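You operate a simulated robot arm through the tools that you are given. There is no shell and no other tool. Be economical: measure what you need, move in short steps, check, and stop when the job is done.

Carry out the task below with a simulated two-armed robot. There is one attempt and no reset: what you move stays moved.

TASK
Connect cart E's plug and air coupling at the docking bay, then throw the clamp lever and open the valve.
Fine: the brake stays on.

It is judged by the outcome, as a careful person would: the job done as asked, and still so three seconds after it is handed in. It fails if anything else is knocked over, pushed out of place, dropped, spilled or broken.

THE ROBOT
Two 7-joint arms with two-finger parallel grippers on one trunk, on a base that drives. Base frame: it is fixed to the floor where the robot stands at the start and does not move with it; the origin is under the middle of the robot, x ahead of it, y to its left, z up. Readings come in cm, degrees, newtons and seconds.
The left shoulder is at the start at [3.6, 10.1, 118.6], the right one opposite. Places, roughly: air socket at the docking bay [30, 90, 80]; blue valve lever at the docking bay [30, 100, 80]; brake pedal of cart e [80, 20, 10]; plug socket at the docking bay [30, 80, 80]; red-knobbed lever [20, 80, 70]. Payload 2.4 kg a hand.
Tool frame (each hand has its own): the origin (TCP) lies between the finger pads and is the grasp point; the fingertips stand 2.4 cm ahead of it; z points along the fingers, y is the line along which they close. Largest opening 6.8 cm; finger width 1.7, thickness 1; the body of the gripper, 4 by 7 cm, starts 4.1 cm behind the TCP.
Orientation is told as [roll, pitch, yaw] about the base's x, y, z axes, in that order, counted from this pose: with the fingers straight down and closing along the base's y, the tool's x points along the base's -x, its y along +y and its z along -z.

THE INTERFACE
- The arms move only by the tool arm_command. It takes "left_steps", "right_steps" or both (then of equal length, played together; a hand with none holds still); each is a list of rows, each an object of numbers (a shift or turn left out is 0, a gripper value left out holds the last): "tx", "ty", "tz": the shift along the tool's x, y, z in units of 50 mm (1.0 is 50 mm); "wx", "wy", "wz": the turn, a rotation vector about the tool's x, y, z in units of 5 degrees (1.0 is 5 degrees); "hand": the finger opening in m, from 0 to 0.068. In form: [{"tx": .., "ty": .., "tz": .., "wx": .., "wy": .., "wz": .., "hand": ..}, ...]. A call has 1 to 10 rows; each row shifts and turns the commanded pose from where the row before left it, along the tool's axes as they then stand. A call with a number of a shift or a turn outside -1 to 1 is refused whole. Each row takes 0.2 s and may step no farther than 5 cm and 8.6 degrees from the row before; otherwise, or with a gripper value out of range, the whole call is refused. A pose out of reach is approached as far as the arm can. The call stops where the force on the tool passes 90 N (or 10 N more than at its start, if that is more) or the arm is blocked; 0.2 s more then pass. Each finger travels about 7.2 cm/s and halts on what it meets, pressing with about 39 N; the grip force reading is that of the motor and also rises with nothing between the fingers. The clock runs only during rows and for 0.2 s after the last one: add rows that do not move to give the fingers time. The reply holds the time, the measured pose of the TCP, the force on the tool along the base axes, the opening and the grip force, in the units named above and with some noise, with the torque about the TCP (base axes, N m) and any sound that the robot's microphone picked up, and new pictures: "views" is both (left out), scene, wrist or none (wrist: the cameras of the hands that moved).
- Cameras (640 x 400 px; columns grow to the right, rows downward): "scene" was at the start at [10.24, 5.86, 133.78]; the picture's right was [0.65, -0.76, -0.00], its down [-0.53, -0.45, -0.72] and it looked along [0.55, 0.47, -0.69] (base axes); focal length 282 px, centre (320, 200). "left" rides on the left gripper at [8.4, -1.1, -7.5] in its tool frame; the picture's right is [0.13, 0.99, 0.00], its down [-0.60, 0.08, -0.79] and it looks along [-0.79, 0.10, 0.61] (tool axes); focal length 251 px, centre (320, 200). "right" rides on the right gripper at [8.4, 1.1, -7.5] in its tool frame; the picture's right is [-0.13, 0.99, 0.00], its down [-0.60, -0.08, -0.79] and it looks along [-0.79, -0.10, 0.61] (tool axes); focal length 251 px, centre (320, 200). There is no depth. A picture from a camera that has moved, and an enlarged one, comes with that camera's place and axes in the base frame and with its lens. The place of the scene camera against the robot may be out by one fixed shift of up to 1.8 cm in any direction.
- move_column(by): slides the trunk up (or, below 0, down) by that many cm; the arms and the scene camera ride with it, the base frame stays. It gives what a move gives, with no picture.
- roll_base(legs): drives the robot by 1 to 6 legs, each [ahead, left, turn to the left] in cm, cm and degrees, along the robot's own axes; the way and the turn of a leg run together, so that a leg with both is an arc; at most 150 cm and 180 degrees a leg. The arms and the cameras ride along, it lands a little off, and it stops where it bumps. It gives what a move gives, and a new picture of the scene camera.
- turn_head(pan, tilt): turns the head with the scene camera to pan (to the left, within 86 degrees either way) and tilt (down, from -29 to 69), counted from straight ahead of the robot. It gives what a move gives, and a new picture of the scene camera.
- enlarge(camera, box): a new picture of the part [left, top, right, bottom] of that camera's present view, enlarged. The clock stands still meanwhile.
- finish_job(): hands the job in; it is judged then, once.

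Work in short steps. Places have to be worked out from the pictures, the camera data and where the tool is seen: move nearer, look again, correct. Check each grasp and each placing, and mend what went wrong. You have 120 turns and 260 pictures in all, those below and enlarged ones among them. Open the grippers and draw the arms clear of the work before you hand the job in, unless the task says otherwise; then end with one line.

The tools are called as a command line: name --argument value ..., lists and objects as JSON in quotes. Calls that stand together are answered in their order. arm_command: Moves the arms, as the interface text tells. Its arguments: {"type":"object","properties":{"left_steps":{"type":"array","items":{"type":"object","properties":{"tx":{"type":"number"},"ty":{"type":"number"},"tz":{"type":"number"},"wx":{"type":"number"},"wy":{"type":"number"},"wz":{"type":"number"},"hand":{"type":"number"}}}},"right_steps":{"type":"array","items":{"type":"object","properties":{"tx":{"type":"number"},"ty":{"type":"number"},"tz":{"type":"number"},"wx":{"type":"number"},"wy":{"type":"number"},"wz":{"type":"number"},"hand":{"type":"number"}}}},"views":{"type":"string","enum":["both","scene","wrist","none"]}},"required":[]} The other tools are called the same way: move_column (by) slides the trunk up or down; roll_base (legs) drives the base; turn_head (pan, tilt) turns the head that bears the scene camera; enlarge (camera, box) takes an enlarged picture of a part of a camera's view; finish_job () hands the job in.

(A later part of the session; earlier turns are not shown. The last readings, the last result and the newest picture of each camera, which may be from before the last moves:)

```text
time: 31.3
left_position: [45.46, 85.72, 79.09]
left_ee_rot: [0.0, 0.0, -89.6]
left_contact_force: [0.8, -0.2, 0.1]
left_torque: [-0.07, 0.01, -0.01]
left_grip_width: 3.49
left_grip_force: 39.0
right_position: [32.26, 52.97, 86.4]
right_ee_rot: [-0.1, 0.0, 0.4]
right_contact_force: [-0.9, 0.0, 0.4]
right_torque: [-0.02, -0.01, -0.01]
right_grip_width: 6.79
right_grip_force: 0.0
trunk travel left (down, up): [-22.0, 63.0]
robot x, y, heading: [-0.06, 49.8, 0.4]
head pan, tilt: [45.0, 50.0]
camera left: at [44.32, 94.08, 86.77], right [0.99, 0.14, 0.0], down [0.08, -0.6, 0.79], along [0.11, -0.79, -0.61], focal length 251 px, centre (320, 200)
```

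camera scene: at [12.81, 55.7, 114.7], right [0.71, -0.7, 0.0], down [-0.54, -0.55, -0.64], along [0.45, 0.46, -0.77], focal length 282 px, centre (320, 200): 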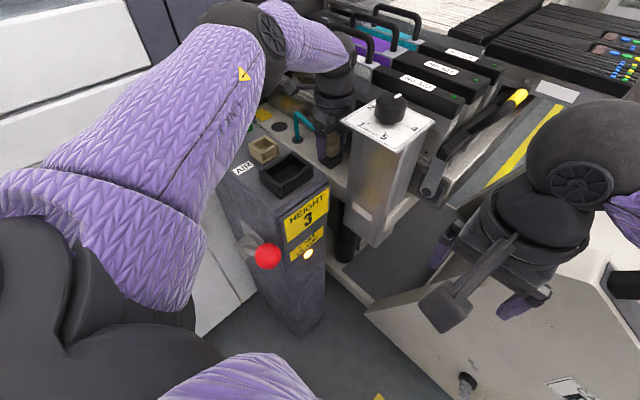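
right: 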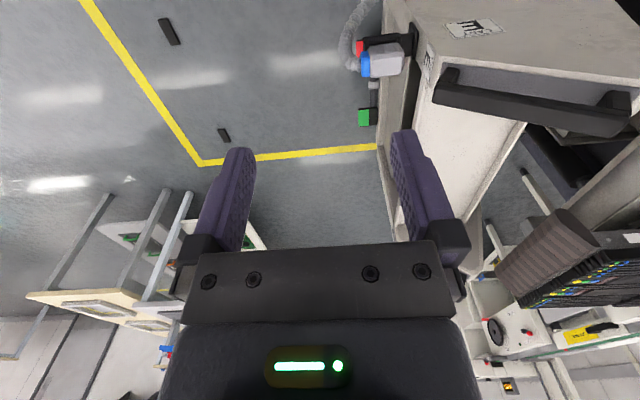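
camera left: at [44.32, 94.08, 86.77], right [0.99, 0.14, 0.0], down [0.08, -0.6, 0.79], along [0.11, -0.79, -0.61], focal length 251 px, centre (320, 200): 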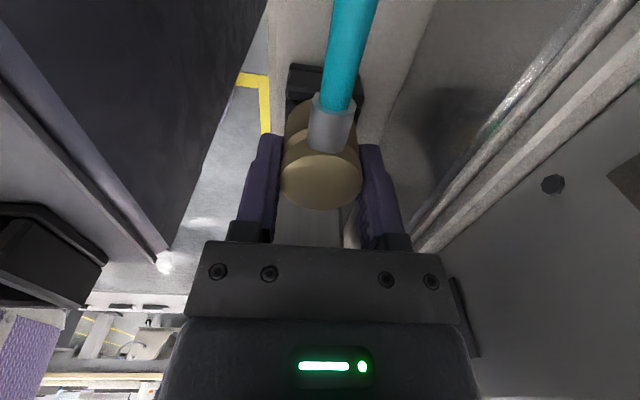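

Gripped (3.49 cm). Lifting gently.

arm_command --left_steps '[{"tz": -0.4}, {"tz": -0.6}, {"tz": -0.6}, {"tz": -0.6}, {}]'

enlarge --camera "scene" --box '[220, 60, 380, 180]'

```text
time: 32.5
left_position: [45.58, 85.5, 90.09]
left_ee_rot: [0.0, 0.1, -89.6]
left_contact_force: [-0.2, -0.4, -2.3]
left_torque: [0.04, 0.0, 0.02]
left_grip_width: 3.5
left_grip_force: 38.8
right_position: [32.44, 52.88, 86.39]
right_ee_rot: [0.0, -0.1, 0.4]
right_contact_force: [-0.7, -0.6, 0.1]
right_torque: [0.01, -0.03, -0.02]
right_grip_width: 6.79
right_grip_force: 0.1
trunk travel left (down, up): [-22.0, 63.0]
robot x, y, heading: [-0.27, 49.75, 0.8]
head pan, tilt: [45.0, 50.0]
camera scene: at [12.81, 55.7, 114.7], right [0.71, -0.7, 0.0], down [-0.54, -0.55, -0.64], along [0.45, 0.46, -0.77], focal length 282 px, centre (320, 200)
camera left: at [44.41, 94.03, 97.72], right [0.99, 0.14, 0.0], down [0.08, -0.6, 0.79], along [0.11, -0.79, -0.61], focal length 251 px, centre (320, 200)
```

scene: 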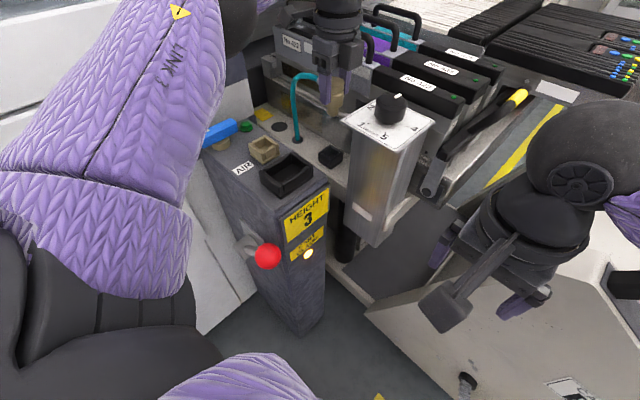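
left: 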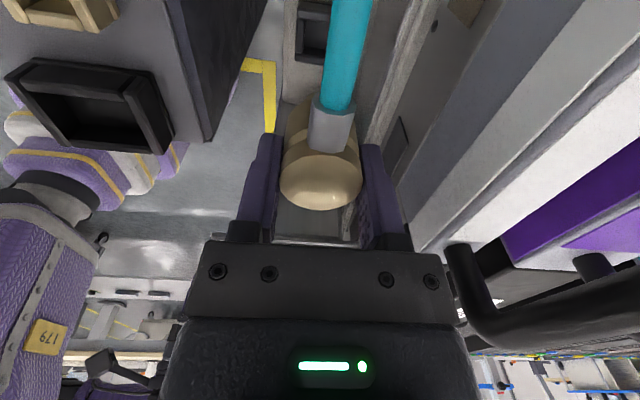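

```text
3.33 times, centred on (300, 120) of scene
camera zoom: at [12.81, 55.7, 114.7], right [0.71, -0.7, 0.0], down [-0.54, -0.55, -0.64], along [0.45, 0.46, -0.77], focal length 941 px, centre (387, 467)
```

zoom: 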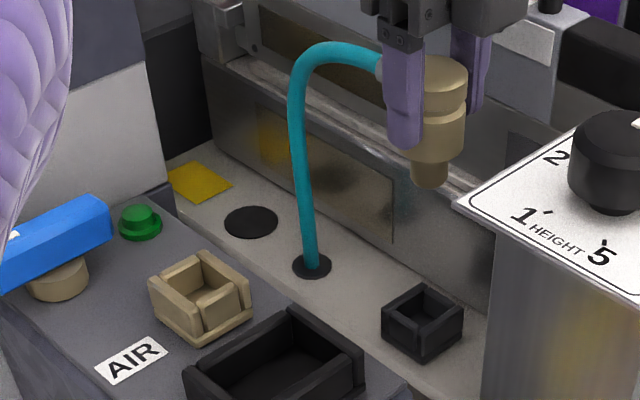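

The coupling has a narrow nose that plugs into the socket. I'll measure the empty holder precisely, since the tan-minus-holder offset gives me the needed move.

enlarge --camera "left" --box '[260, 0, 400, 88]'

enlarge --camera "scene" --box '[245, 125, 355, 195]'

```text
4.55 times, centred on (330, 44) of left
camera zoom: at [44.41, 94.03, 97.72], right [0.99, 0.14, 0.0], down [0.08, -0.6, 0.79], along [0.11, -0.79, -0.61], focal length 1143 px, centre (274, 909)
```

zoom: 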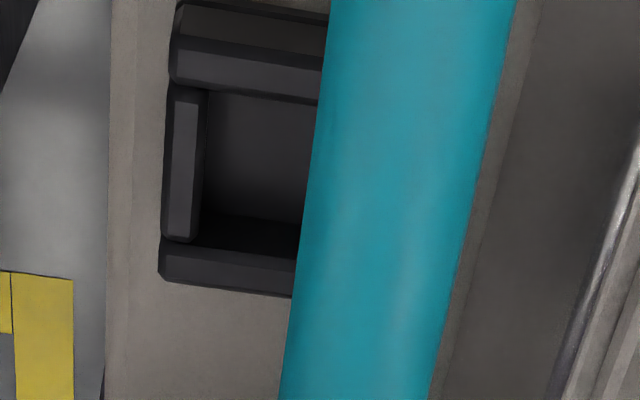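

```text
5.71 times, centred on (300, 160) of scene
camera zoom: at [12.81, 55.7, 114.7], right [0.71, -0.7, 0.0], down [-0.54, -0.55, -0.64], along [0.45, 0.46, -0.77], focal length 1614 px, centre (434, 429)
```

zoom: 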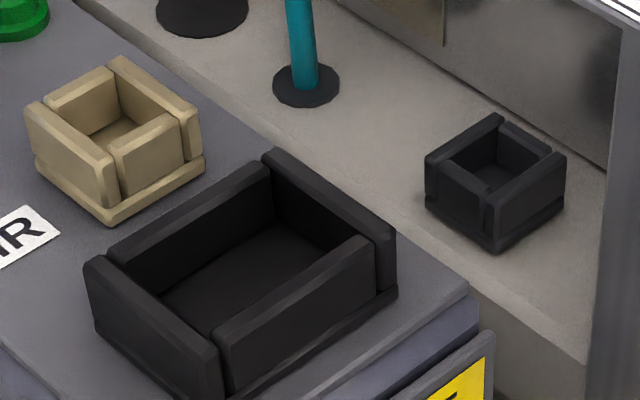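

Brass centre matches the TCP to about 1 mm. I'll move above the tan socket at (32.45, 89.65), staying at z≈90.

arm_command --left_steps '[{"ty": -0.9, "tx": 0.28}, {"ty": -0.9, "tx": 0.28}, {"ty": -0.82, "tx": 0.27}, {}, {}]'

enlarge --camera "scene" --box '[190, 80, 350, 180]'

enlarge --camera "left" --box '[220, 0, 420, 125]'

```text
time: 33.7
left_position: [32.19, 89.72, 90.25]
left_ee_rot: [0.0, 0.0, -89.6]
left_contact_force: [-0.7, 0.2, -1.1]
left_torque: [-0.03, 0.0, 0.0]
left_grip_width: 3.49
left_grip_force: 38.9
right_position: [32.35, 53.11, 86.34]
right_ee_rot: [0.1, -0.1, 0.4]
right_contact_force: [0.2, 0.6, -0.5]
right_torque: [0.02, 0.01, 0.03]
right_grip_width: 6.82
right_grip_force: 0.1
trunk travel left (down, up): [-22.0, 63.0]
robot x, y, heading: [-0.55, 49.55, 0.8]
head pan, tilt: [45.0, 50.0]
camera scene: at [12.81, 55.7, 114.7], right [0.71, -0.7, 0.0], down [-0.54, -0.55, -0.64], along [0.45, 0.46, -0.77], focal length 282 px, centre (320, 200)
camera left: at [31.16, 98.06, 97.72], right [0.99, 0.14, 0.0], down [0.08, -0.6, 0.79], along [0.11, -0.79, -0.61], focal length 251 px, centre (320, 200)
```

scene: 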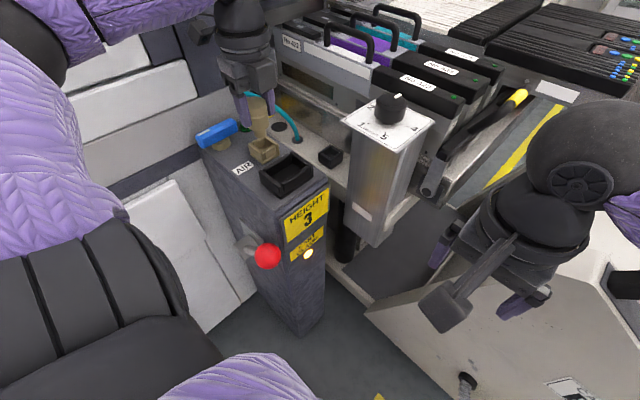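
left: 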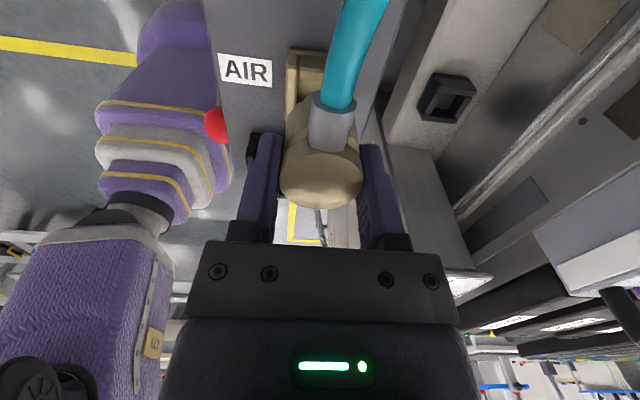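

```text
4.00 times, centred on (270, 130) of scene
camera zoom: at [12.81, 55.7, 114.7], right [0.71, -0.7, 0.0], down [-0.54, -0.55, -0.64], along [0.45, 0.46, -0.77], focal length 1130 px, centre (520, 480)
```

zoom: 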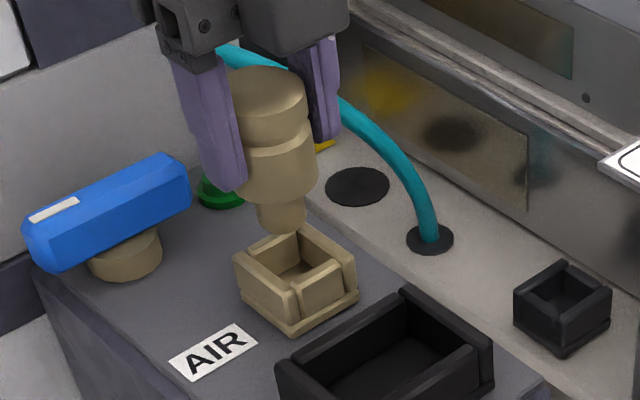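

```text
3.20 times, centred on (320, 62) of left
camera zoom: at [31.16, 98.06, 97.72], right [0.99, 0.14, 0.0], down [0.08, -0.6, 0.79], along [0.11, -0.79, -0.61], focal length 805 px, centre (320, 640)
```

zoom: 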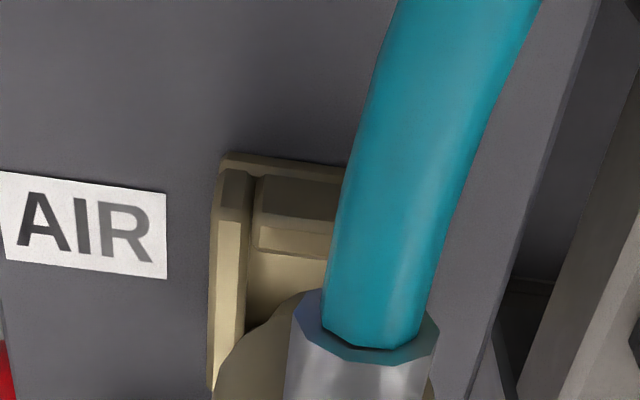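

Alignment looks nearly right; I'll nudge +0.2 cm in x and lower to just inside the rim.

arm_command --left_steps '[{"ty": 0.04}, {"tz": 0.3}, {"tz": 0.2}, {}]' --views "none"

enlarge --camera "scene" --box '[230, 100, 310, 170]'

```text
time: 34.7
left_position: [32.54, 89.62, 88.39]
left_ee_rot: [1.0, 0.4, -89.5]
left_contact_force: [5.8, 16.2, 83.9]
left_torque: [1.09, -0.58, 0.05]
left_grip_width: 3.48
left_grip_force: 38.7
right_position: [32.0, 52.77, 86.58]
right_ee_rot: [0.0, -0.2, 0.7]
right_contact_force: [-1.0, -0.8, 0.3]
right_torque: [0.01, -0.04, 0.02]
right_grip_width: 6.78
right_grip_force: 0.1
trunk travel left (down, up): [-22.0, 63.0]
robot x, y, heading: [-0.35, 49.71, 0.5]
head pan, tilt: [45.0, 50.0]
```

```text
5.71 times, centred on (270, 135) of scene
camera zoom: at [12.43, 55.41, 114.86], right [0.71, -0.7, 0.0], down [-0.54, -0.54, -0.65], along [0.45, 0.46, -0.76], focal length 1614 px, centre (606, 571)
```

zoom: 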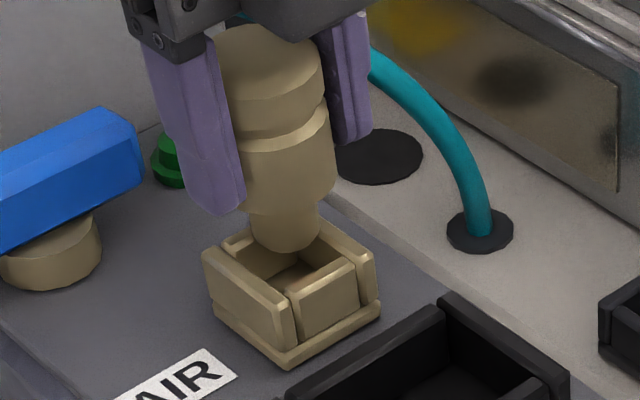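

It hit the +x/+y rim corner, which the torque and picture both confirm. I'll raise, shift about (−0.35, −0.45) and look again before lowering.

arm_command --left_steps '[{"tz": -0.3}, {"ty": -0.07, "tx": -0.09}, {}, {}]' --views "none"

enlarge --camera "scene" --box '[230, 100, 310, 170]'

enlarge --camera "left" --box '[240, 20, 400, 120]'

```text
time: 35.7
left_position: [32.21, 89.44, 89.09]
left_ee_rot: [-0.1, 0.0, -89.6]
left_contact_force: [0.0, -0.1, -1.9]
left_torque: [-0.03, 0.01, 0.0]
left_grip_width: 3.5
left_grip_force: 38.9
right_position: [32.19, 52.98, 86.33]
right_ee_rot: [0.0, 0.1, 0.3]
right_contact_force: [0.6, -1.1, 0.2]
right_torque: [0.04, 0.01, -0.03]
right_grip_width: 6.81
right_grip_force: 0.1
trunk travel left (down, up): [-22.0, 63.0]
robot x, y, heading: [-0.17, 49.81, 0.6]
head pan, tilt: [45.0, 50.0]
```

```text
5.71 times, centred on (270, 135) of scene
camera zoom: at [12.8, 55.7, 114.7], right [0.71, -0.7, 0.0], down [-0.54, -0.55, -0.64], along [0.45, 0.46, -0.77], focal length 1614 px, centre (606, 571)
```

zoom: 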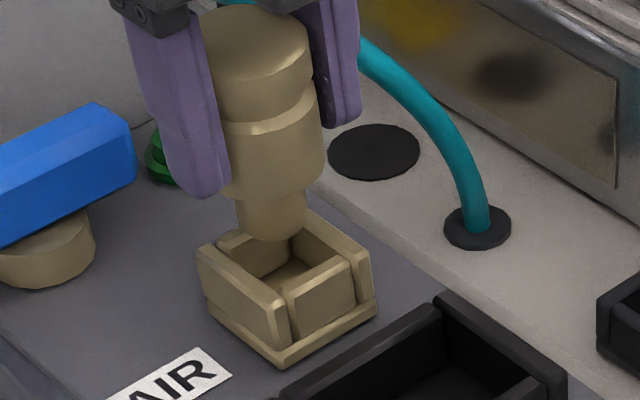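

```text
4.00 times, centred on (320, 70) of left
camera zoom: at [31.1, 97.67, 96.66], right [0.99, 0.14, 0.0], down [0.08, -0.6, 0.79], along [0.11, -0.79, -0.61], focal length 1006 px, centre (320, 720)
```

zoom: 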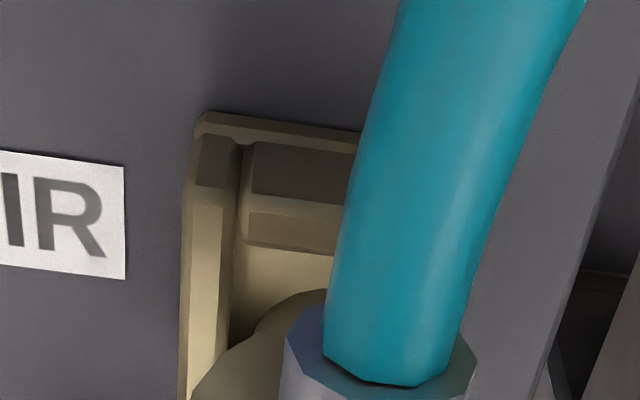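

The scene view suggests the nose is still about 0.8 cm too far +y. I'll shift −y and −x slightly at the same height and look again.

arm_command --left_steps '[{"ty": -0.02, "tx": -0.13}, {}, {}]' --views "none"

enlarge --camera "scene" --box '[240, 120, 304, 160]'

```text
time: 36.5
left_position: [32.17, 88.71, 89.16]
left_ee_rot: [0.0, 0.0, -89.6]
left_contact_force: [0.6, -0.4, -0.9]
left_torque: [0.02, 0.0, 0.01]
left_grip_width: 3.5
left_grip_force: 38.9
right_position: [32.21, 52.95, 86.41]
right_ee_rot: [0.2, 0.0, 0.3]
right_contact_force: [0.1, -0.7, 0.2]
right_torque: [0.02, 0.04, 0.0]
right_grip_width: 6.77
right_grip_force: 0.1
trunk travel left (down, up): [-22.0, 63.0]
robot x, y, heading: [-0.04, 49.59, 0.5]
head pan, tilt: [45.0, 50.0]
```

```text
10.00 times, centred on (272, 140) of scene
camera zoom: at [12.8, 55.72, 114.7], right [0.71, -0.7, 0.0], down [-0.54, -0.55, -0.64], along [0.45, 0.46, -0.77], focal length 2824 px, centre (800, 800)
```

zoom: 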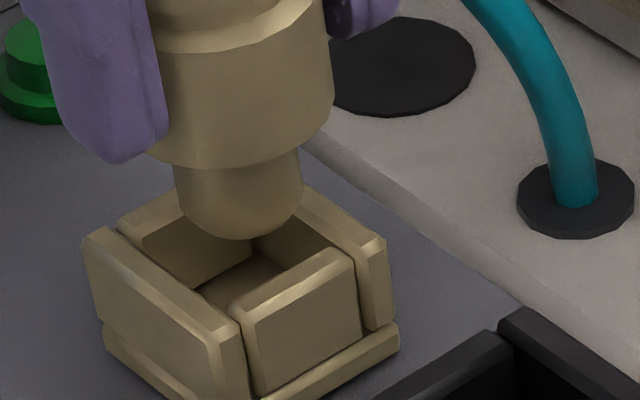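

arm_command --left_steps '[{"ty": -0.03, "tx": -0.05}, {"tz": 0.1}, {"tz": 0.08}, {}]' --views "none"

enlarge --camera "scene" --box '[240, 120, 304, 160]'

```text
time: 37.5
left_position: [32.07, 88.42, 88.44]
left_ee_rot: [0.1, 0.1, -89.6]
left_contact_force: [4.0, 6.4, 21.6]
left_torque: [0.19, -0.14, 0.01]
left_grip_width: 3.49
left_grip_force: 39.0
right_position: [32.23, 52.82, 86.46]
right_ee_rot: [0.0, 0.0, 0.4]
right_contact_force: [0.7, 0.0, 1.0]
right_torque: [-0.01, 0.01, -0.03]
right_grip_width: 6.81
right_grip_force: 0.1
trunk travel left (down, up): [-22.0, 63.0]
robot x, y, heading: [-0.23, 49.56, 0.1]
head pan, tilt: [45.0, 50.0]
```

```text
10.00 times, centred on (272, 140) of scene
camera zoom: at [12.72, 55.65, 114.74], right [0.71, -0.7, 0.0], down [-0.54, -0.55, -0.64], along [0.45, 0.46, -0.77], focal length 2824 px, centre (800, 800)
```

zoom: 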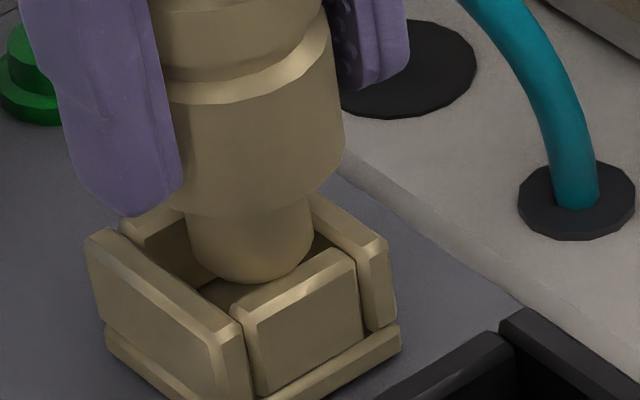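

Now the lateral force is gentle and comes from the −x/−y side, so I slightly overshot. I'll back off by (+0.1, +0.2) and push down.

arm_command --left_steps '[{"tz": -0.06}, {"ty": 0.025, "tx": 0.045}, {"tz": 0.1}, {"tz": 0.08}, {}]' --views "none"

enlarge --camera "scene" --box '[240, 120, 304, 160]'

```text
time: 38.8
left_position: [32.04, 88.55, 88.51]
left_ee_rot: [1.2, 0.7, -89.5]
left_contact_force: [-6.8, -1.5, 43.5]
left_torque: [-0.21, 0.48, -0.03]
left_grip_width: 3.5
left_grip_force: 38.8
right_position: [32.13, 52.67, 86.43]
right_ee_rot: [0.1, 0.0, 0.5]
right_contact_force: [-0.2, -0.2, 1.0]
right_torque: [0.02, -0.05, -0.05]
right_grip_width: 6.8
right_grip_force: 0.0
trunk travel left (down, up): [-22.0, 63.0]
robot x, y, heading: [-0.15, 49.98, 0.6]
head pan, tilt: [45.0, 50.0]
stopped in row 5 (left hand): the force on the tool passed its limit at 92 N (the readings are from after the stop); the commanded pose is now the measured one
```

```text
10.00 times, centred on (272, 140) of scene
camera zoom: at [12.48, 55.48, 114.72], right [0.71, -0.7, 0.0], down [-0.54, -0.54, -0.65], along [0.45, 0.46, -0.76], focal length 2824 px, centre (800, 800)
```

zoom: 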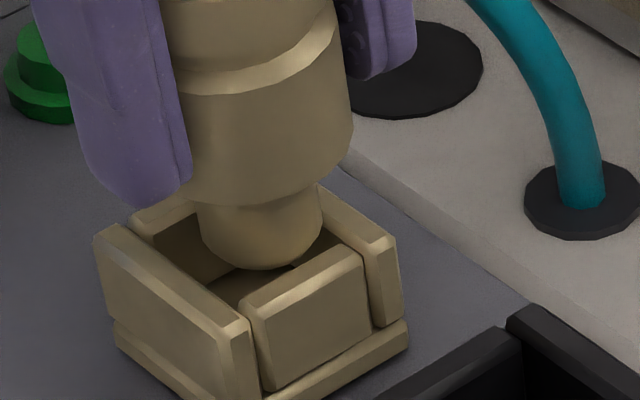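

By the rim parallelogram, the nose is now about 0.35 cm too far +x and good in y. I'll lift, straighten the small tilt from the stop, shift −x and look.

arm_command --left_steps '[{"tz": -0.12}, {"ty": -0.07, "wx": -0.14, "wy": -0.24}, {}, {}]' --views "none"

enlarge --camera "scene" --box '[240, 120, 304, 160]'

```text
time: 39.8
left_position: [31.96, 88.8, 88.47]
left_ee_rot: [1.4, -0.8, -89.6]
left_contact_force: [-0.2, -0.1, -0.2]
left_torque: [-0.01, 0.01, 0.02]
left_grip_width: 3.52
left_grip_force: 38.3
right_position: [32.29, 52.95, 86.47]
right_ee_rot: [0.0, 0.0, 0.5]
right_contact_force: [0.1, 0.2, 0.0]
right_torque: [-0.03, 0.02, -0.01]
right_grip_width: 6.82
right_grip_force: 0.1
trunk travel left (down, up): [-22.0, 63.0]
robot x, y, heading: [-0.09, 49.68, 0.1]
head pan, tilt: [45.0, 50.0]
```

```text
10.00 times, centred on (272, 140) of scene
camera zoom: at [12.8, 55.75, 114.69], right [0.71, -0.7, 0.0], down [-0.54, -0.55, -0.64], along [0.45, 0.46, -0.77], focal length 2824 px, centre (800, 800)
```

zoom: 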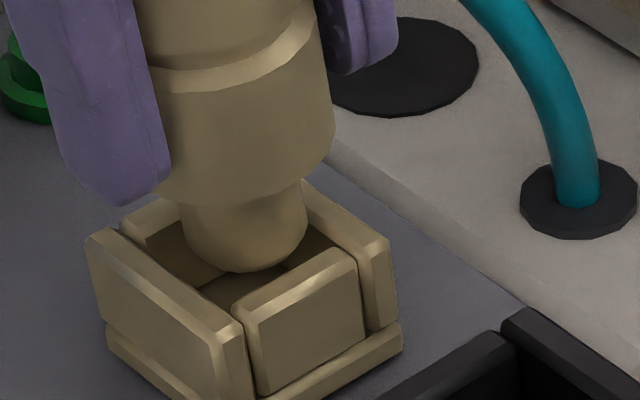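

arm_command --left_steps '[{"wx": 0.28, "wy": 0.16, "ty": -0.01, "tx": -0.01}, {}, {"tz": 0.08}, {"tz": 0.06}, {}]' --views "none"

enlarge --camera "scene" --box '[240, 120, 304, 160]'

```text
time: 41.0
left_position: [31.81, 88.5, 88.43]
left_ee_rot: [0.7, 0.4, -89.6]
left_contact_force: [8.5, 18.6, 70.0]
left_torque: [0.69, -0.48, 0.05]
left_grip_width: 3.5
left_grip_force: 39.4
right_position: [32.18, 52.88, 86.48]
right_ee_rot: [0.1, -0.1, 0.6]
right_contact_force: [-0.3, -0.7, -0.1]
right_torque: [0.01, -0.01, -0.01]
right_grip_width: 6.81
right_grip_force: 0.0
trunk travel left (down, up): [-22.0, 63.0]
robot x, y, heading: [-0.37, 49.56, 0.7]
head pan, tilt: [45.0, 50.0]
```

```text
10.00 times, centred on (272, 140) of scene
camera zoom: at [12.54, 55.57, 114.82], right [0.71, -0.7, 0.0], down [-0.54, -0.55, -0.64], along [0.45, 0.46, -0.76], focal length 2824 px, centre (800, 800)
```

zoom: 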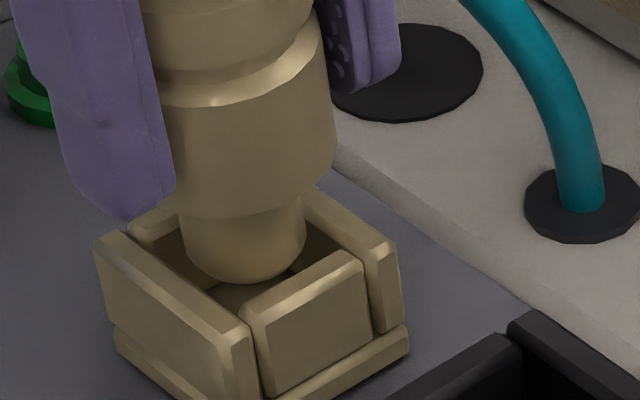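

Centered visually yet still on the rim, so the fit is tight. I'll ease the load and do a gentle compliant search, watching force and height.

arm_command --left_steps '[{"tz": -0.09}, {"tx": 0.05}, {}]' --views "none"

arm_command --left_steps '[{"tx": 0.04}, {}]' --views "none"

arm_command --left_steps '[{"ty": -0.05}, {}]' --views "none"

arm_command --left_steps '[{"ty": 0.1}, {}]' --views "none"

```text
time: 41.8
left_position: [31.87, 88.57, 88.39]
left_ee_rot: [-0.1, -0.1, -89.7]
left_contact_force: [5.6, -6.1, 32.5]
left_torque: [-0.48, -0.32, 0.02]
left_grip_width: 3.49
left_grip_force: 39.4
right_position: [32.29, 52.86, 86.47]
right_ee_rot: [0.1, 0.0, 0.4]
right_contact_force: [-0.1, -0.5, 0.7]
right_torque: [-0.02, -0.04, 0.0]
right_grip_width: 6.78
right_grip_force: 0.1
trunk travel left (down, up): [-22.0, 63.0]
robot x, y, heading: [-0.06, 49.62, 0.2]
head pan, tilt: [45.0, 50.0]
```

```text
time: 42.4
left_position: [31.75, 88.91, 88.37]
left_ee_rot: [0.0, 0.0, -89.5]
left_contact_force: [0.3, -9.2, 20.6]
left_torque: [-0.42, 0.18, 0.08]
left_grip_width: 3.46
left_grip_force: 39.1
right_position: [32.29, 52.89, 86.44]
right_ee_rot: [0.2, 0.1, 0.4]
right_contact_force: [0.0, 0.0, 0.4]
right_torque: [-0.02, 0.02, -0.01]
right_grip_width: 6.8
right_grip_force: 0.0
trunk travel left (down, up): [-22.0, 63.0]
robot x, y, heading: [-0.31, 49.49, 0.6]
head pan, tilt: [45.0, 50.0]
```

```text
time: 43.0
left_position: [31.63, 89.07, 88.4]
left_ee_rot: [0.1, -0.1, -89.5]
left_contact_force: [3.2, -2.2, 12.5]
left_torque: [-0.08, -0.07, 0.05]
left_grip_width: 3.49
left_grip_force: 39.3
right_position: [32.24, 53.0, 86.41]
right_ee_rot: [0.0, 0.0, 0.4]
right_contact_force: [-0.9, 0.1, 0.4]
right_torque: [0.01, -0.03, -0.03]
right_grip_width: 6.8
right_grip_force: 0.1
trunk travel left (down, up): [-22.0, 63.0]
robot x, y, heading: [-0.33, 49.74, 0.6]
head pan, tilt: [45.0, 50.0]
```

```text
time: 43.6
left_position: [32.06, 89.19, 88.33]
left_ee_rot: [-0.1, -0.1, -89.5]
left_contact_force: [0.8, -0.4, -1.6]
left_torque: [0.0, 0.0, -0.02]
left_grip_width: 3.5
left_grip_force: 39.3
right_position: [32.24, 52.92, 86.29]
right_ee_rot: [0.1, 0.1, 0.5]
right_contact_force: [0.4, -0.1, -0.1]
right_torque: [0.0, -0.04, 0.03]
right_grip_width: 6.81
right_grip_force: 0.1
trunk travel left (down, up): [-22.0, 63.0]
robot x, y, heading: [-0.19, 49.58, 0.6]
head pan, tilt: [45.0, 50.0]
```

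Force vanished at (32.06, 89.19): the nose has found the opening. Pushing down gently.

arm_command --left_steps '[{"tz": 0.1}, {}]' --views "none"

enlarge --camera "scene" --box '[240, 120, 304, 160]'

```text
time: 44.2
left_position: [32.21, 89.18, 87.8]
left_ee_rot: [-0.1, 0.1, -89.6]
left_contact_force: [0.3, -0.6, -1.5]
left_torque: [-0.06, 0.0, 0.01]
left_grip_width: 3.49
left_grip_force: 39.0
right_position: [32.25, 52.98, 86.53]
right_ee_rot: [-0.1, 0.0, 0.5]
right_contact_force: [0.1, 0.2, 0.2]
right_torque: [-0.04, -0.03, 0.05]
right_grip_width: 6.82
right_grip_force: 0.1
trunk travel left (down, up): [-22.0, 63.0]
robot x, y, heading: [-0.31, 49.53, 0.6]
head pan, tilt: [45.0, 50.0]
```

```text
10.00 times, centred on (272, 140) of scene
camera zoom: at [12.8, 55.74, 114.7], right [0.71, -0.7, 0.0], down [-0.54, -0.55, -0.64], along [0.45, 0.46, -0.77], focal length 2824 px, centre (800, 800)
```

zoom: 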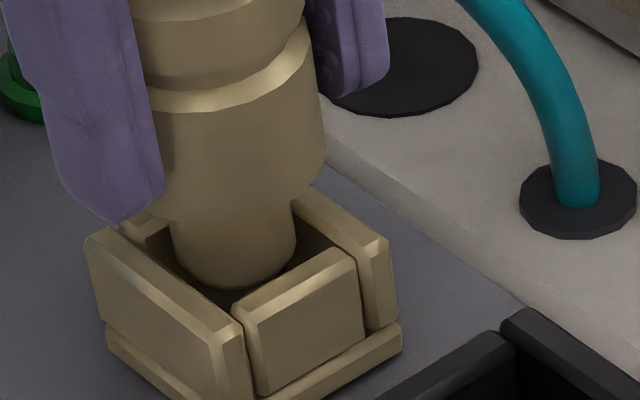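

It is going in freely. Continuing down.

arm_command --left_steps '[{"tz": 0.1}, {"tz": 0.1}, {}]' --views "none"

arm_command --left_steps '[{"tz": 0.08}, {"tz": 0.08}, {}]' --views "none"

enlarge --camera "scene" --box '[224, 100, 304, 150]'

```text
time: 45.0
left_position: [32.16, 89.16, 86.73]
left_ee_rot: [-0.2, -0.2, -89.5]
left_contact_force: [1.4, 0.0, -6.9]
left_torque: [0.01, 0.01, 0.0]
left_grip_width: 3.51
left_grip_force: 39.3
right_position: [32.31, 52.98, 86.37]
right_ee_rot: [-0.1, 0.0, 0.5]
right_contact_force: [0.6, 0.0, 0.3]
right_torque: [-0.01, 0.03, -0.03]
right_grip_width: 6.78
right_grip_force: 0.0
trunk travel left (down, up): [-22.0, 63.0]
robot x, y, heading: [-0.43, 49.76, 0.5]
head pan, tilt: [45.0, 50.0]
```

```text
time: 45.8
left_position: [32.04, 88.99, 86.43]
left_ee_rot: [0.6, 0.2, -89.5]
left_contact_force: [6.5, 16.1, 55.5]
left_torque: [0.69, -0.19, -0.05]
left_grip_width: 3.49
left_grip_force: 38.9
right_position: [32.16, 52.94, 86.68]
right_ee_rot: [0.1, -0.1, 0.5]
right_contact_force: [-1.1, 0.2, 0.9]
right_torque: [-0.01, -0.07, -0.02]
right_grip_width: 6.81
right_grip_force: 0.1
trunk travel left (down, up): [-22.0, 63.0]
robot x, y, heading: [-0.35, 49.59, 0.6]
head pan, tilt: [45.0, 50.0]
```

```text
8.00 times, centred on (264, 125) of scene
camera zoom: at [12.58, 55.6, 114.8], right [0.71, -0.7, 0.0], down [-0.54, -0.55, -0.64], along [0.45, 0.46, -0.76], focal length 2259 px, centre (768, 800)
```

zoom: 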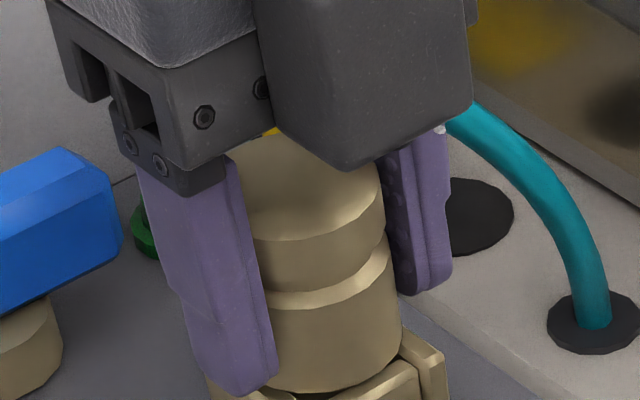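

The body is on the rim and the earlier −6.9 N pull suggests it drew in. I'll release the load, open and back off upward.

arm_command --left_steps '[{"tz": -0.05}, {"hand": 0.052}, {}, {"tz": -0.4}, {"tz": -0.8}, {"tz": -0.8}, {"tz": -0.6}]'

enlarge --camera "scene" --box '[200, 90, 320, 190]'

```text
time: 47.4
left_position: [32.26, 89.3, 99.13]
left_ee_rot: [0.0, 0.0, -89.6]
left_contact_force: [0.9, -0.5, 1.3]
left_torque: [-0.01, 0.0, -0.02]
left_grip_width: 5.17
left_grip_force: 0.1
right_position: [32.26, 52.92, 86.39]
right_ee_rot: [0.0, 0.0, 0.5]
right_contact_force: [-0.8, 0.7, 0.4]
right_torque: [-0.02, 0.0, 0.0]
right_grip_width: 6.8
right_grip_force: 0.1
trunk travel left (down, up): [-22.0, 63.0]
robot x, y, heading: [0.44, 50.03, 0.4]
head pan, tilt: [45.0, 50.0]
camera scene: at [12.79, 55.73, 114.7], right [0.71, -0.7, 0.0], down [-0.54, -0.55, -0.64], along [0.45, 0.46, -0.77], focal length 282 px, centre (320, 200)
camera left: at [31.08, 97.62, 106.76], right [0.99, 0.14, 0.0], down [0.08, -0.6, 0.79], along [0.11, -0.79, -0.61], focal length 251 px, centre (320, 200)
```

scene: 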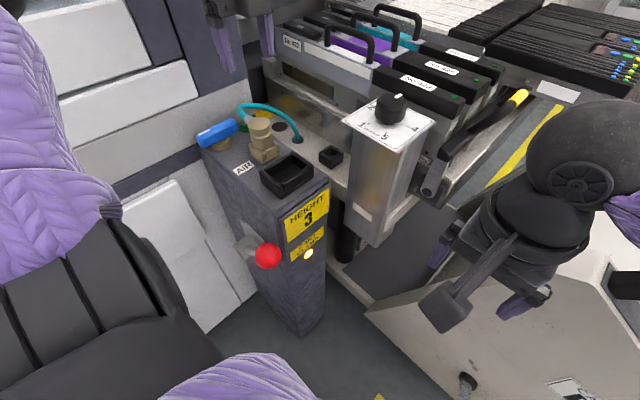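
left: 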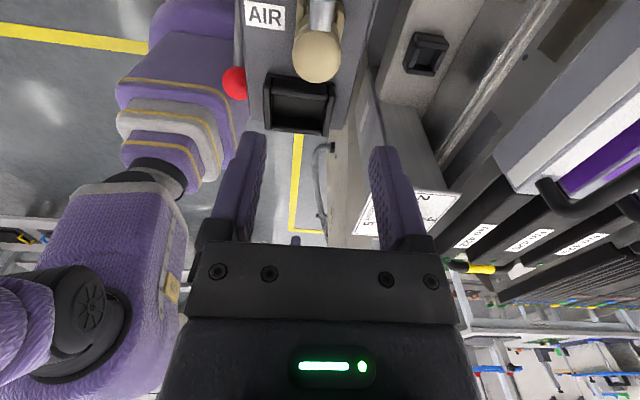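

```text
4.00 times, centred on (260, 140) of scene
camera zoom: at [12.79, 55.73, 114.7], right [0.71, -0.7, 0.0], down [-0.54, -0.55, -0.64], along [0.45, 0.46, -0.77], focal length 1130 px, centre (560, 440)
```

zoom: 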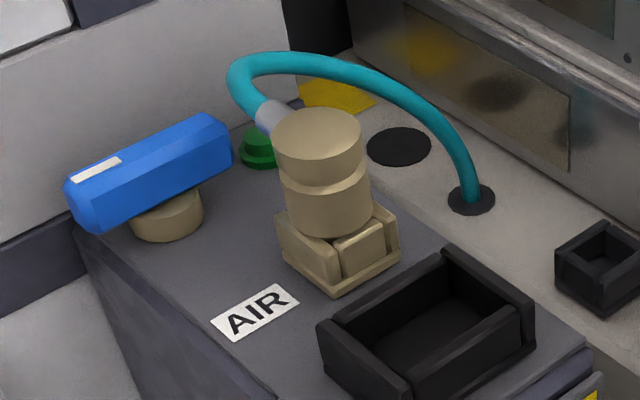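

The air coupling looks seated. The plug sits in a similar box holder (top centre about (48, 14, 62), nose down, hose toward −y), so it also needs a tool-down lift. I'll turn the left hand back toward yaw +90 and tuck the right arm up and back.

arm_command --left_steps '[{"wz": -1, "tz": -0.5}, {"wz": -1}, {"wz": -1}, {"wz": -1}, {"wz": -1}, {"wz": -1}, {"wz": -1}, {"wz": -1}, {"wz": -1}, {"wz": -1}]' --right_steps '[{"tz": -1}, {"tz": -1}, {"tz": -1}, {"tx": 1}, {"tx": 1}, {"tx": 0.4}, {}, {}, {}, {}]' --views "none"

arm_command --left_steps '[{"wz": -1}, {"wz": -1}, {"wz": -1}, {"wz": -1}, {"wz": -1}, {"wz": -1}, {"wz": -1}, {"wz": -1}, {"tx": 1}, {"tx": 1}]' --views "none"

```text
time: 49.6
left_position: [32.16, 89.13, 101.71]
left_ee_rot: [0.1, 0.0, -39.5]
left_contact_force: [0.4, 0.1, 0.4]
left_torque: [-0.02, 0.05, 0.02]
left_grip_width: 5.2
left_grip_force: 0.0
right_position: [20.21, 53.08, 101.41]
right_ee_rot: [-0.1, 0.2, 0.3]
right_contact_force: [-0.2, 1.0, -0.8]
right_torque: [0.0, -0.02, 0.04]
right_grip_width: 6.81
right_grip_force: 0.2
trunk travel left (down, up): [-22.0, 63.0]
robot x, y, heading: [-0.28, 49.51, 0.5]
head pan, tilt: [45.0, 50.0]
```

```text
time: 51.8
left_position: [21.93, 89.13, 101.56]
left_ee_rot: [-0.1, 0.1, 0.4]
left_contact_force: [-0.9, 0.9, -0.2]
left_torque: [0.0, -0.02, 0.02]
left_grip_width: 5.19
left_grip_force: 0.0
right_position: [20.07, 53.04, 101.52]
right_ee_rot: [0.0, 0.1, 0.3]
right_contact_force: [0.2, 0.5, 0.0]
right_torque: [-0.01, 0.03, 0.02]
right_grip_width: 6.8
right_grip_force: 0.2
trunk travel left (down, up): [-22.0, 63.0]
robot x, y, heading: [-0.17, 49.61, 0.4]
head pan, tilt: [45.0, 50.0]
```

arm_command --left_steps '[{"wz": -1, "ty": -1}, {"wz": -1, "ty": -1}, {"wz": -1}, {"wz": -1}, {"wz": -1}, {"wz": -1}, {"wz": -1}, {"wz": -1}, {"wz": -1}, {"hand": 0.066}]' --views "none"

arm_command --left_steps '[{"wz": -1}, {"wz": -1}, {"wz": -1}, {"wz": -1}, {"wz": -1}, {"wz": -1}, {"wz": -1}, {"wz": -1}, {"wz": -1}]' --views "none"

roll_base --legs '[[0, -64, 0]]'

turn_head --pan 35 --tilt 50

```text
time: 54.0
left_position: [22.69, 79.17, 101.69]
left_ee_rot: [0.0, 0.1, 45.6]
left_contact_force: [-0.1, 1.4, -0.6]
left_torque: [0.02, 0.02, 0.01]
left_grip_width: 6.62
left_grip_force: 0.1
right_position: [20.21, 53.13, 101.46]
right_ee_rot: [0.0, 0.1, 0.4]
right_contact_force: [-0.1, 0.5, 0.2]
right_torque: [0.01, 0.01, -0.05]
right_grip_width: 6.82
right_grip_force: 0.0
trunk travel left (down, up): [-22.0, 63.0]
robot x, y, heading: [-0.74, 49.69, 0.5]
head pan, tilt: [45.0, 50.0]
```

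```text
time: 56.0
left_position: [22.71, 79.15, 101.66]
left_ee_rot: [-0.1, -0.1, 90.6]
left_contact_force: [-0.7, -0.6, -0.2]
left_torque: [-0.03, -0.02, -0.01]
left_grip_width: 6.6
left_grip_force: 0.1
right_position: [20.15, 53.01, 101.4]
right_ee_rot: [0.0, 0.1, 0.4]
right_contact_force: [0.1, -0.4, -0.3]
right_torque: [0.01, -0.02, 0.03]
right_grip_width: 6.79
right_grip_force: 0.0
trunk travel left (down, up): [-22.0, 63.0]
robot x, y, heading: [0.16, 49.69, 0.6]
head pan, tilt: [45.0, 50.0]
```

```text
time: 59.5
left_position: [23.31, 15.49, 101.86]
left_ee_rot: [0.0, 0.0, 90.2]
left_contact_force: [0.5, 0.0, 0.0]
left_torque: [0.02, 0.0, 0.01]
left_grip_width: 6.61
left_grip_force: 0.0
right_position: [20.63, -10.52, 101.47]
right_ee_rot: [0.0, 0.1, 0.2]
right_contact_force: [-0.2, -1.3, 0.6]
right_torque: [-0.04, -0.01, -0.01]
right_grip_width: 6.79
right_grip_force: 0.0
trunk travel left (down, up): [-22.0, 63.0]
robot x, y, heading: [0.44, -13.57, 0.3]
head pan, tilt: [45.0, 50.0]
camera scene: at [13.12, -7.93, 114.45], right [0.7, -0.71, 0.0], down [-0.56, -0.55, -0.62], along [0.44, 0.43, -0.79], focal length 282 px, centre (320, 200)
```

scene: 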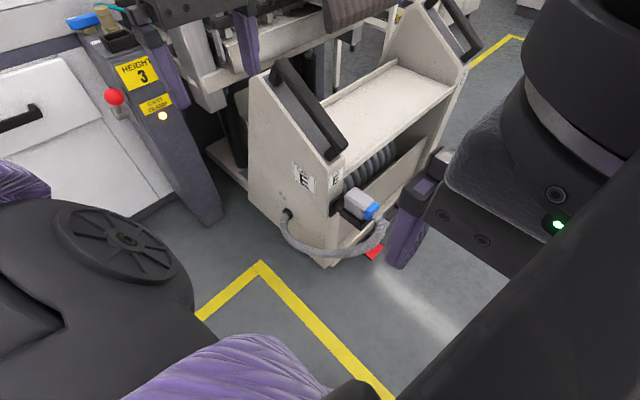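

```text
time: 60.3
left_position: [23.25, 15.5, 101.88]
left_ee_rot: [0.0, -0.1, 90.3]
left_contact_force: [-0.8, 0.8, 0.5]
left_torque: [0.04, 0.01, 0.01]
left_grip_width: 6.58
left_grip_force: 0.0
right_position: [20.6, -10.37, 101.49]
right_ee_rot: [0.0, 0.1, 0.2]
right_contact_force: [0.1, 0.1, -0.9]
right_torque: [0.01, -0.02, 0.01]
right_grip_width: 6.79
right_grip_force: 0.0
trunk travel left (down, up): [-22.0, 63.0]
robot x, y, heading: [0.47, -13.77, 0.2]
head pan, tilt: [35.0, 50.0]
camera scene: at [14.06, -8.76, 114.7], right [0.58, -0.82, 0.0], down [-0.63, -0.44, -0.64], along [0.52, 0.37, -0.77], focal length 282 px, centre (320, 200)
```

scene: 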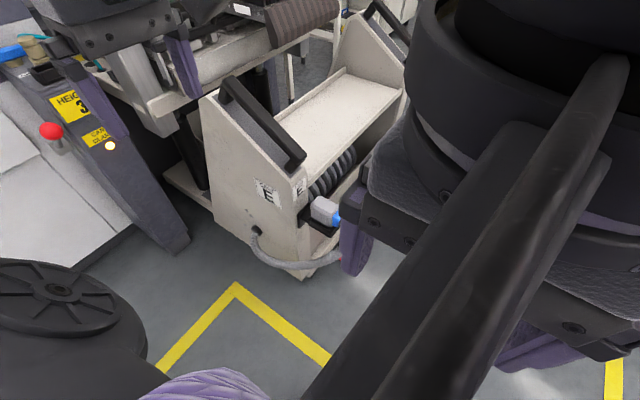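

enlarge --camera "scene" --box '[240, 170, 352, 240]'

roll_base --legs '[[13, 0, 0]]'

arm_command --left_steps '[{}]' --views "wrist"

```text
5.71 times, centred on (296, 205) of scene
camera zoom: at [14.06, -8.76, 114.7], right [0.58, -0.82, 0.0], down [-0.63, -0.44, -0.64], along [0.52, 0.37, -0.77], focal length 1614 px, centre (457, 171)
```

zoom: 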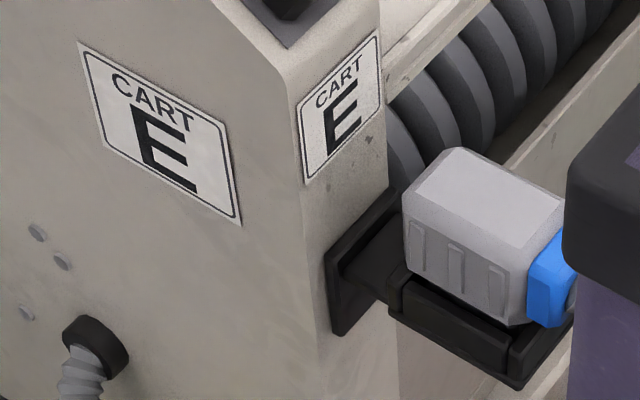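

```text
time: 61.6
left_position: [36.7, 15.62, 101.8]
left_ee_rot: [0.0, 0.0, 90.2]
left_contact_force: [0.6, 0.0, 1.0]
left_torque: [0.0, -0.01, -0.04]
left_grip_width: 6.61
left_grip_force: 0.0
right_position: [33.91, -10.55, 101.41]
right_ee_rot: [-0.1, 0.0, 0.0]
right_contact_force: [0.1, -0.8, 0.1]
right_torque: [-0.01, 0.01, 0.0]
right_grip_width: 6.77
right_grip_force: 0.1
trunk travel left (down, up): [-22.0, 63.0]
robot x, y, heading: [13.72, -13.56, 0.2]
head pan, tilt: [35.0, 50.0]
camera scene: at [27.42, -8.74, 114.7], right [0.58, -0.82, 0.0], down [-0.63, -0.44, -0.64], along [0.53, 0.37, -0.77], focal length 282 px, centre (320, 200)
```

scene: 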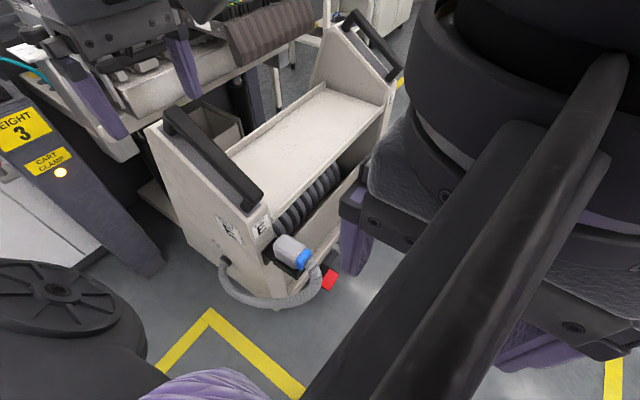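

```text
time: 62.0
left_position: [36.53, 15.54, 101.62]
left_ee_rot: [0.0, 0.0, 90.1]
left_contact_force: [0.1, 0.2, 0.0]
left_torque: [-0.01, 0.0, 0.02]
left_grip_width: 6.6
left_grip_force: 0.0
right_position: [34.03, -10.44, 101.41]
right_ee_rot: [0.0, 0.1, 0.0]
right_contact_force: [-0.4, 0.1, 0.1]
right_torque: [-0.01, -0.02, 0.0]
right_grip_width: 6.78
right_grip_force: 0.0
trunk travel left (down, up): [-22.0, 63.0]
robot x, y, heading: [13.61, -13.64, 0.1]
head pan, tilt: [35.0, 50.0]
camera left: at [37.72, 7.1, 109.36], right [-0.99, -0.13, 0.0], down [-0.08, 0.6, 0.79], along [-0.1, 0.79, -0.61], focal length 251 px, centre (320, 200)
```

left: 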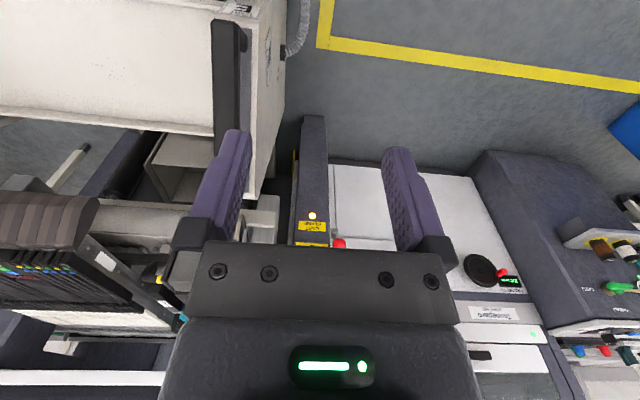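

The plug is seated nose-down in the tray. I'll move the left hand above it, then lower the trunk.

arm_command --left_steps '[{"ty": -0.8, "tx": 0.3}, {"ty": -0.8}, {"ty": -0.7}, {}]' --views "none"

move_column --by -18

turn_head --pan 20 --tilt 50

enlarge --camera "left" --box '[0, 0, 640, 400]'

```text
time: 63.0
left_position: [48.23, 14.21, 101.64]
left_ee_rot: [-0.1, 0.1, 90.0]
left_contact_force: [0.2, 0.3, -0.3]
left_torque: [0.01, 0.02, 0.01]
left_grip_width: 6.58
left_grip_force: 0.1
right_position: [33.97, -10.6, 101.44]
right_ee_rot: [0.0, 0.1, 0.2]
right_contact_force: [0.6, -0.7, 1.1]
right_torque: [0.02, -0.02, 0.01]
right_grip_width: 6.78
right_grip_force: 0.0
trunk travel left (down, up): [-22.0, 63.0]
robot x, y, heading: [13.86, -13.42, 0.3]
head pan, tilt: [35.0, 50.0]
```

```text
time: 64.4
left_position: [48.29, 14.05, 87.11]
left_ee_rot: [0.5, -0.1, 90.2]
left_contact_force: [-0.1, 0.8, 0.3]
left_torque: [-0.05, 0.01, 0.01]
left_grip_width: 6.61
left_grip_force: 0.1
right_position: [35.86, -9.86, 86.92]
right_ee_rot: [-1.4, 4.9, -5.5]
right_contact_force: [7.3, -4.1, -13.9]
right_torque: [0.32, -0.44, 0.34]
right_grip_width: 6.8
right_grip_force: 0.0
trunk travel left (down, up): [-7.6, 77.3]
robot x, y, heading: [13.6, -13.62, 0.0]
head pan, tilt: [35.0, 50.0]
stopped: the force on the tool passed its limit at 116 N (the readings are from after the stop); the commanded pose is now the measured one
```

```text
time: 65.2
left_position: [48.25, 14.07, 87.08]
left_ee_rot: [0.5, 0.1, 90.2]
left_contact_force: [0.9, 0.3, -0.1]
left_torque: [0.02, -0.01, -0.01]
left_grip_width: 6.6
left_grip_force: 0.0
right_position: [35.86, -10.02, 86.84]
right_ee_rot: [-1.4, 4.5, -5.1]
right_contact_force: [40.2, -15.1, -65.3]
right_torque: [0.11, -1.29, 0.38]
right_grip_width: 6.77
right_grip_force: 0.1
trunk travel left (down, up): [-7.6, 77.3]
robot x, y, heading: [13.35, -13.39, 0.5]
head pan, tilt: [20.0, 50.0]
camera scene: at [32.64, -10.13, 100.05], right [0.39, -0.92, 0.0], down [-0.7, -0.29, -0.65], along [0.6, 0.25, -0.76], focal length 282 px, centre (320, 200)
```

scene: 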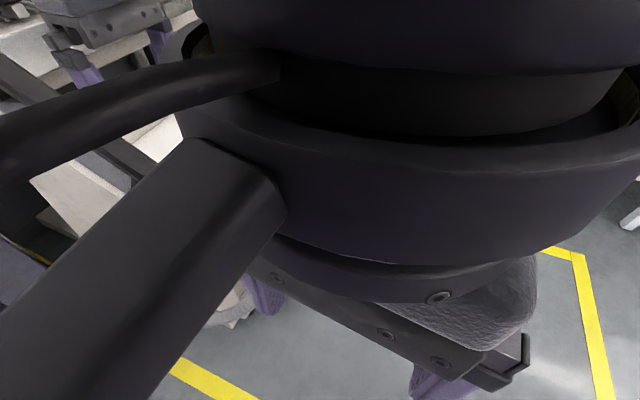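

```text
1.00 times, centred on (320, 200) of left (not enlarged: the box is as wide or as high as the picture)
camera zoom: at [49.51, 5.63, 94.75], right [-0.99, -0.13, 0.01], down [-0.07, 0.6, 0.79], along [-0.11, 0.79, -0.61], focal length 251 px, centre (320, 200)
```

zoom: 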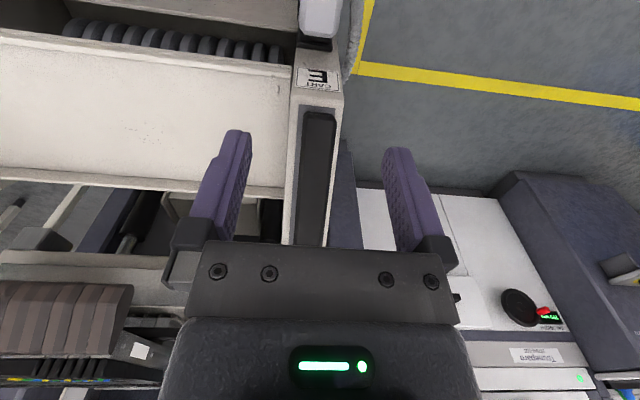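

The right arm is pressing against the robot's own head, so I'll move the right hand forward and outward.

arm_command --right_steps '[{"tx": -0.5, "ty": -0.5}, {"tx": -0.7, "ty": -0.7}, {"tx": -0.5, "ty": -1}, {"ty": -1}, {}]' --views "scene"

```text
refused: row 3 steps farther than a row can; nothing moved
```

arm_command --right_steps '[{"tx": -0.5, "ty": -0.5}, {"tx": -0.7, "ty": -0.6}, {"tx": -0.4, "ty": -0.8}, {"ty": -0.9}, {}]' --views "scene"

```text
time: 66.4
left_position: [48.31, 14.04, 87.18]
left_ee_rot: [0.5, 0.0, 90.0]
left_contact_force: [0.9, 0.6, -0.1]
left_torque: [-0.02, 0.01, -0.03]
left_grip_width: 6.58
left_grip_force: 0.1
right_position: [42.48, -24.41, 86.58]
right_ee_rot: [-1.0, 4.8, -5.1]
right_contact_force: [-0.6, 0.4, 0.1]
right_torque: [-0.01, 0.01, 0.0]
right_grip_width: 6.81
right_grip_force: 0.1
trunk travel left (down, up): [-7.6, 77.3]
robot x, y, heading: [13.56, -13.56, 0.4]
head pan, tilt: [20.0, 50.0]
camera scene: at [32.7, -10.52, 99.94], right [0.34, -0.94, 0.0], down [-0.72, -0.26, -0.64], along [0.6, 0.22, -0.77], focal length 282 px, centre (320, 200)
```

scene: 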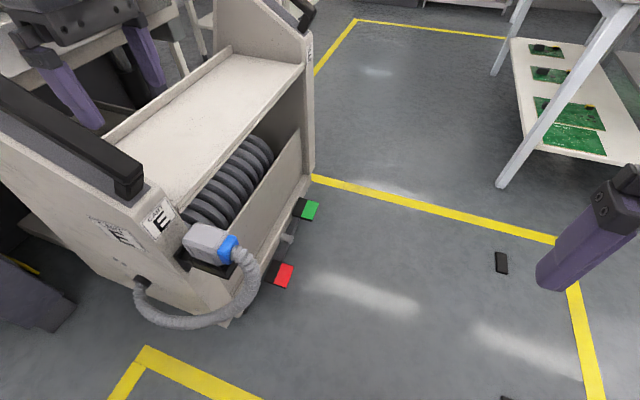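

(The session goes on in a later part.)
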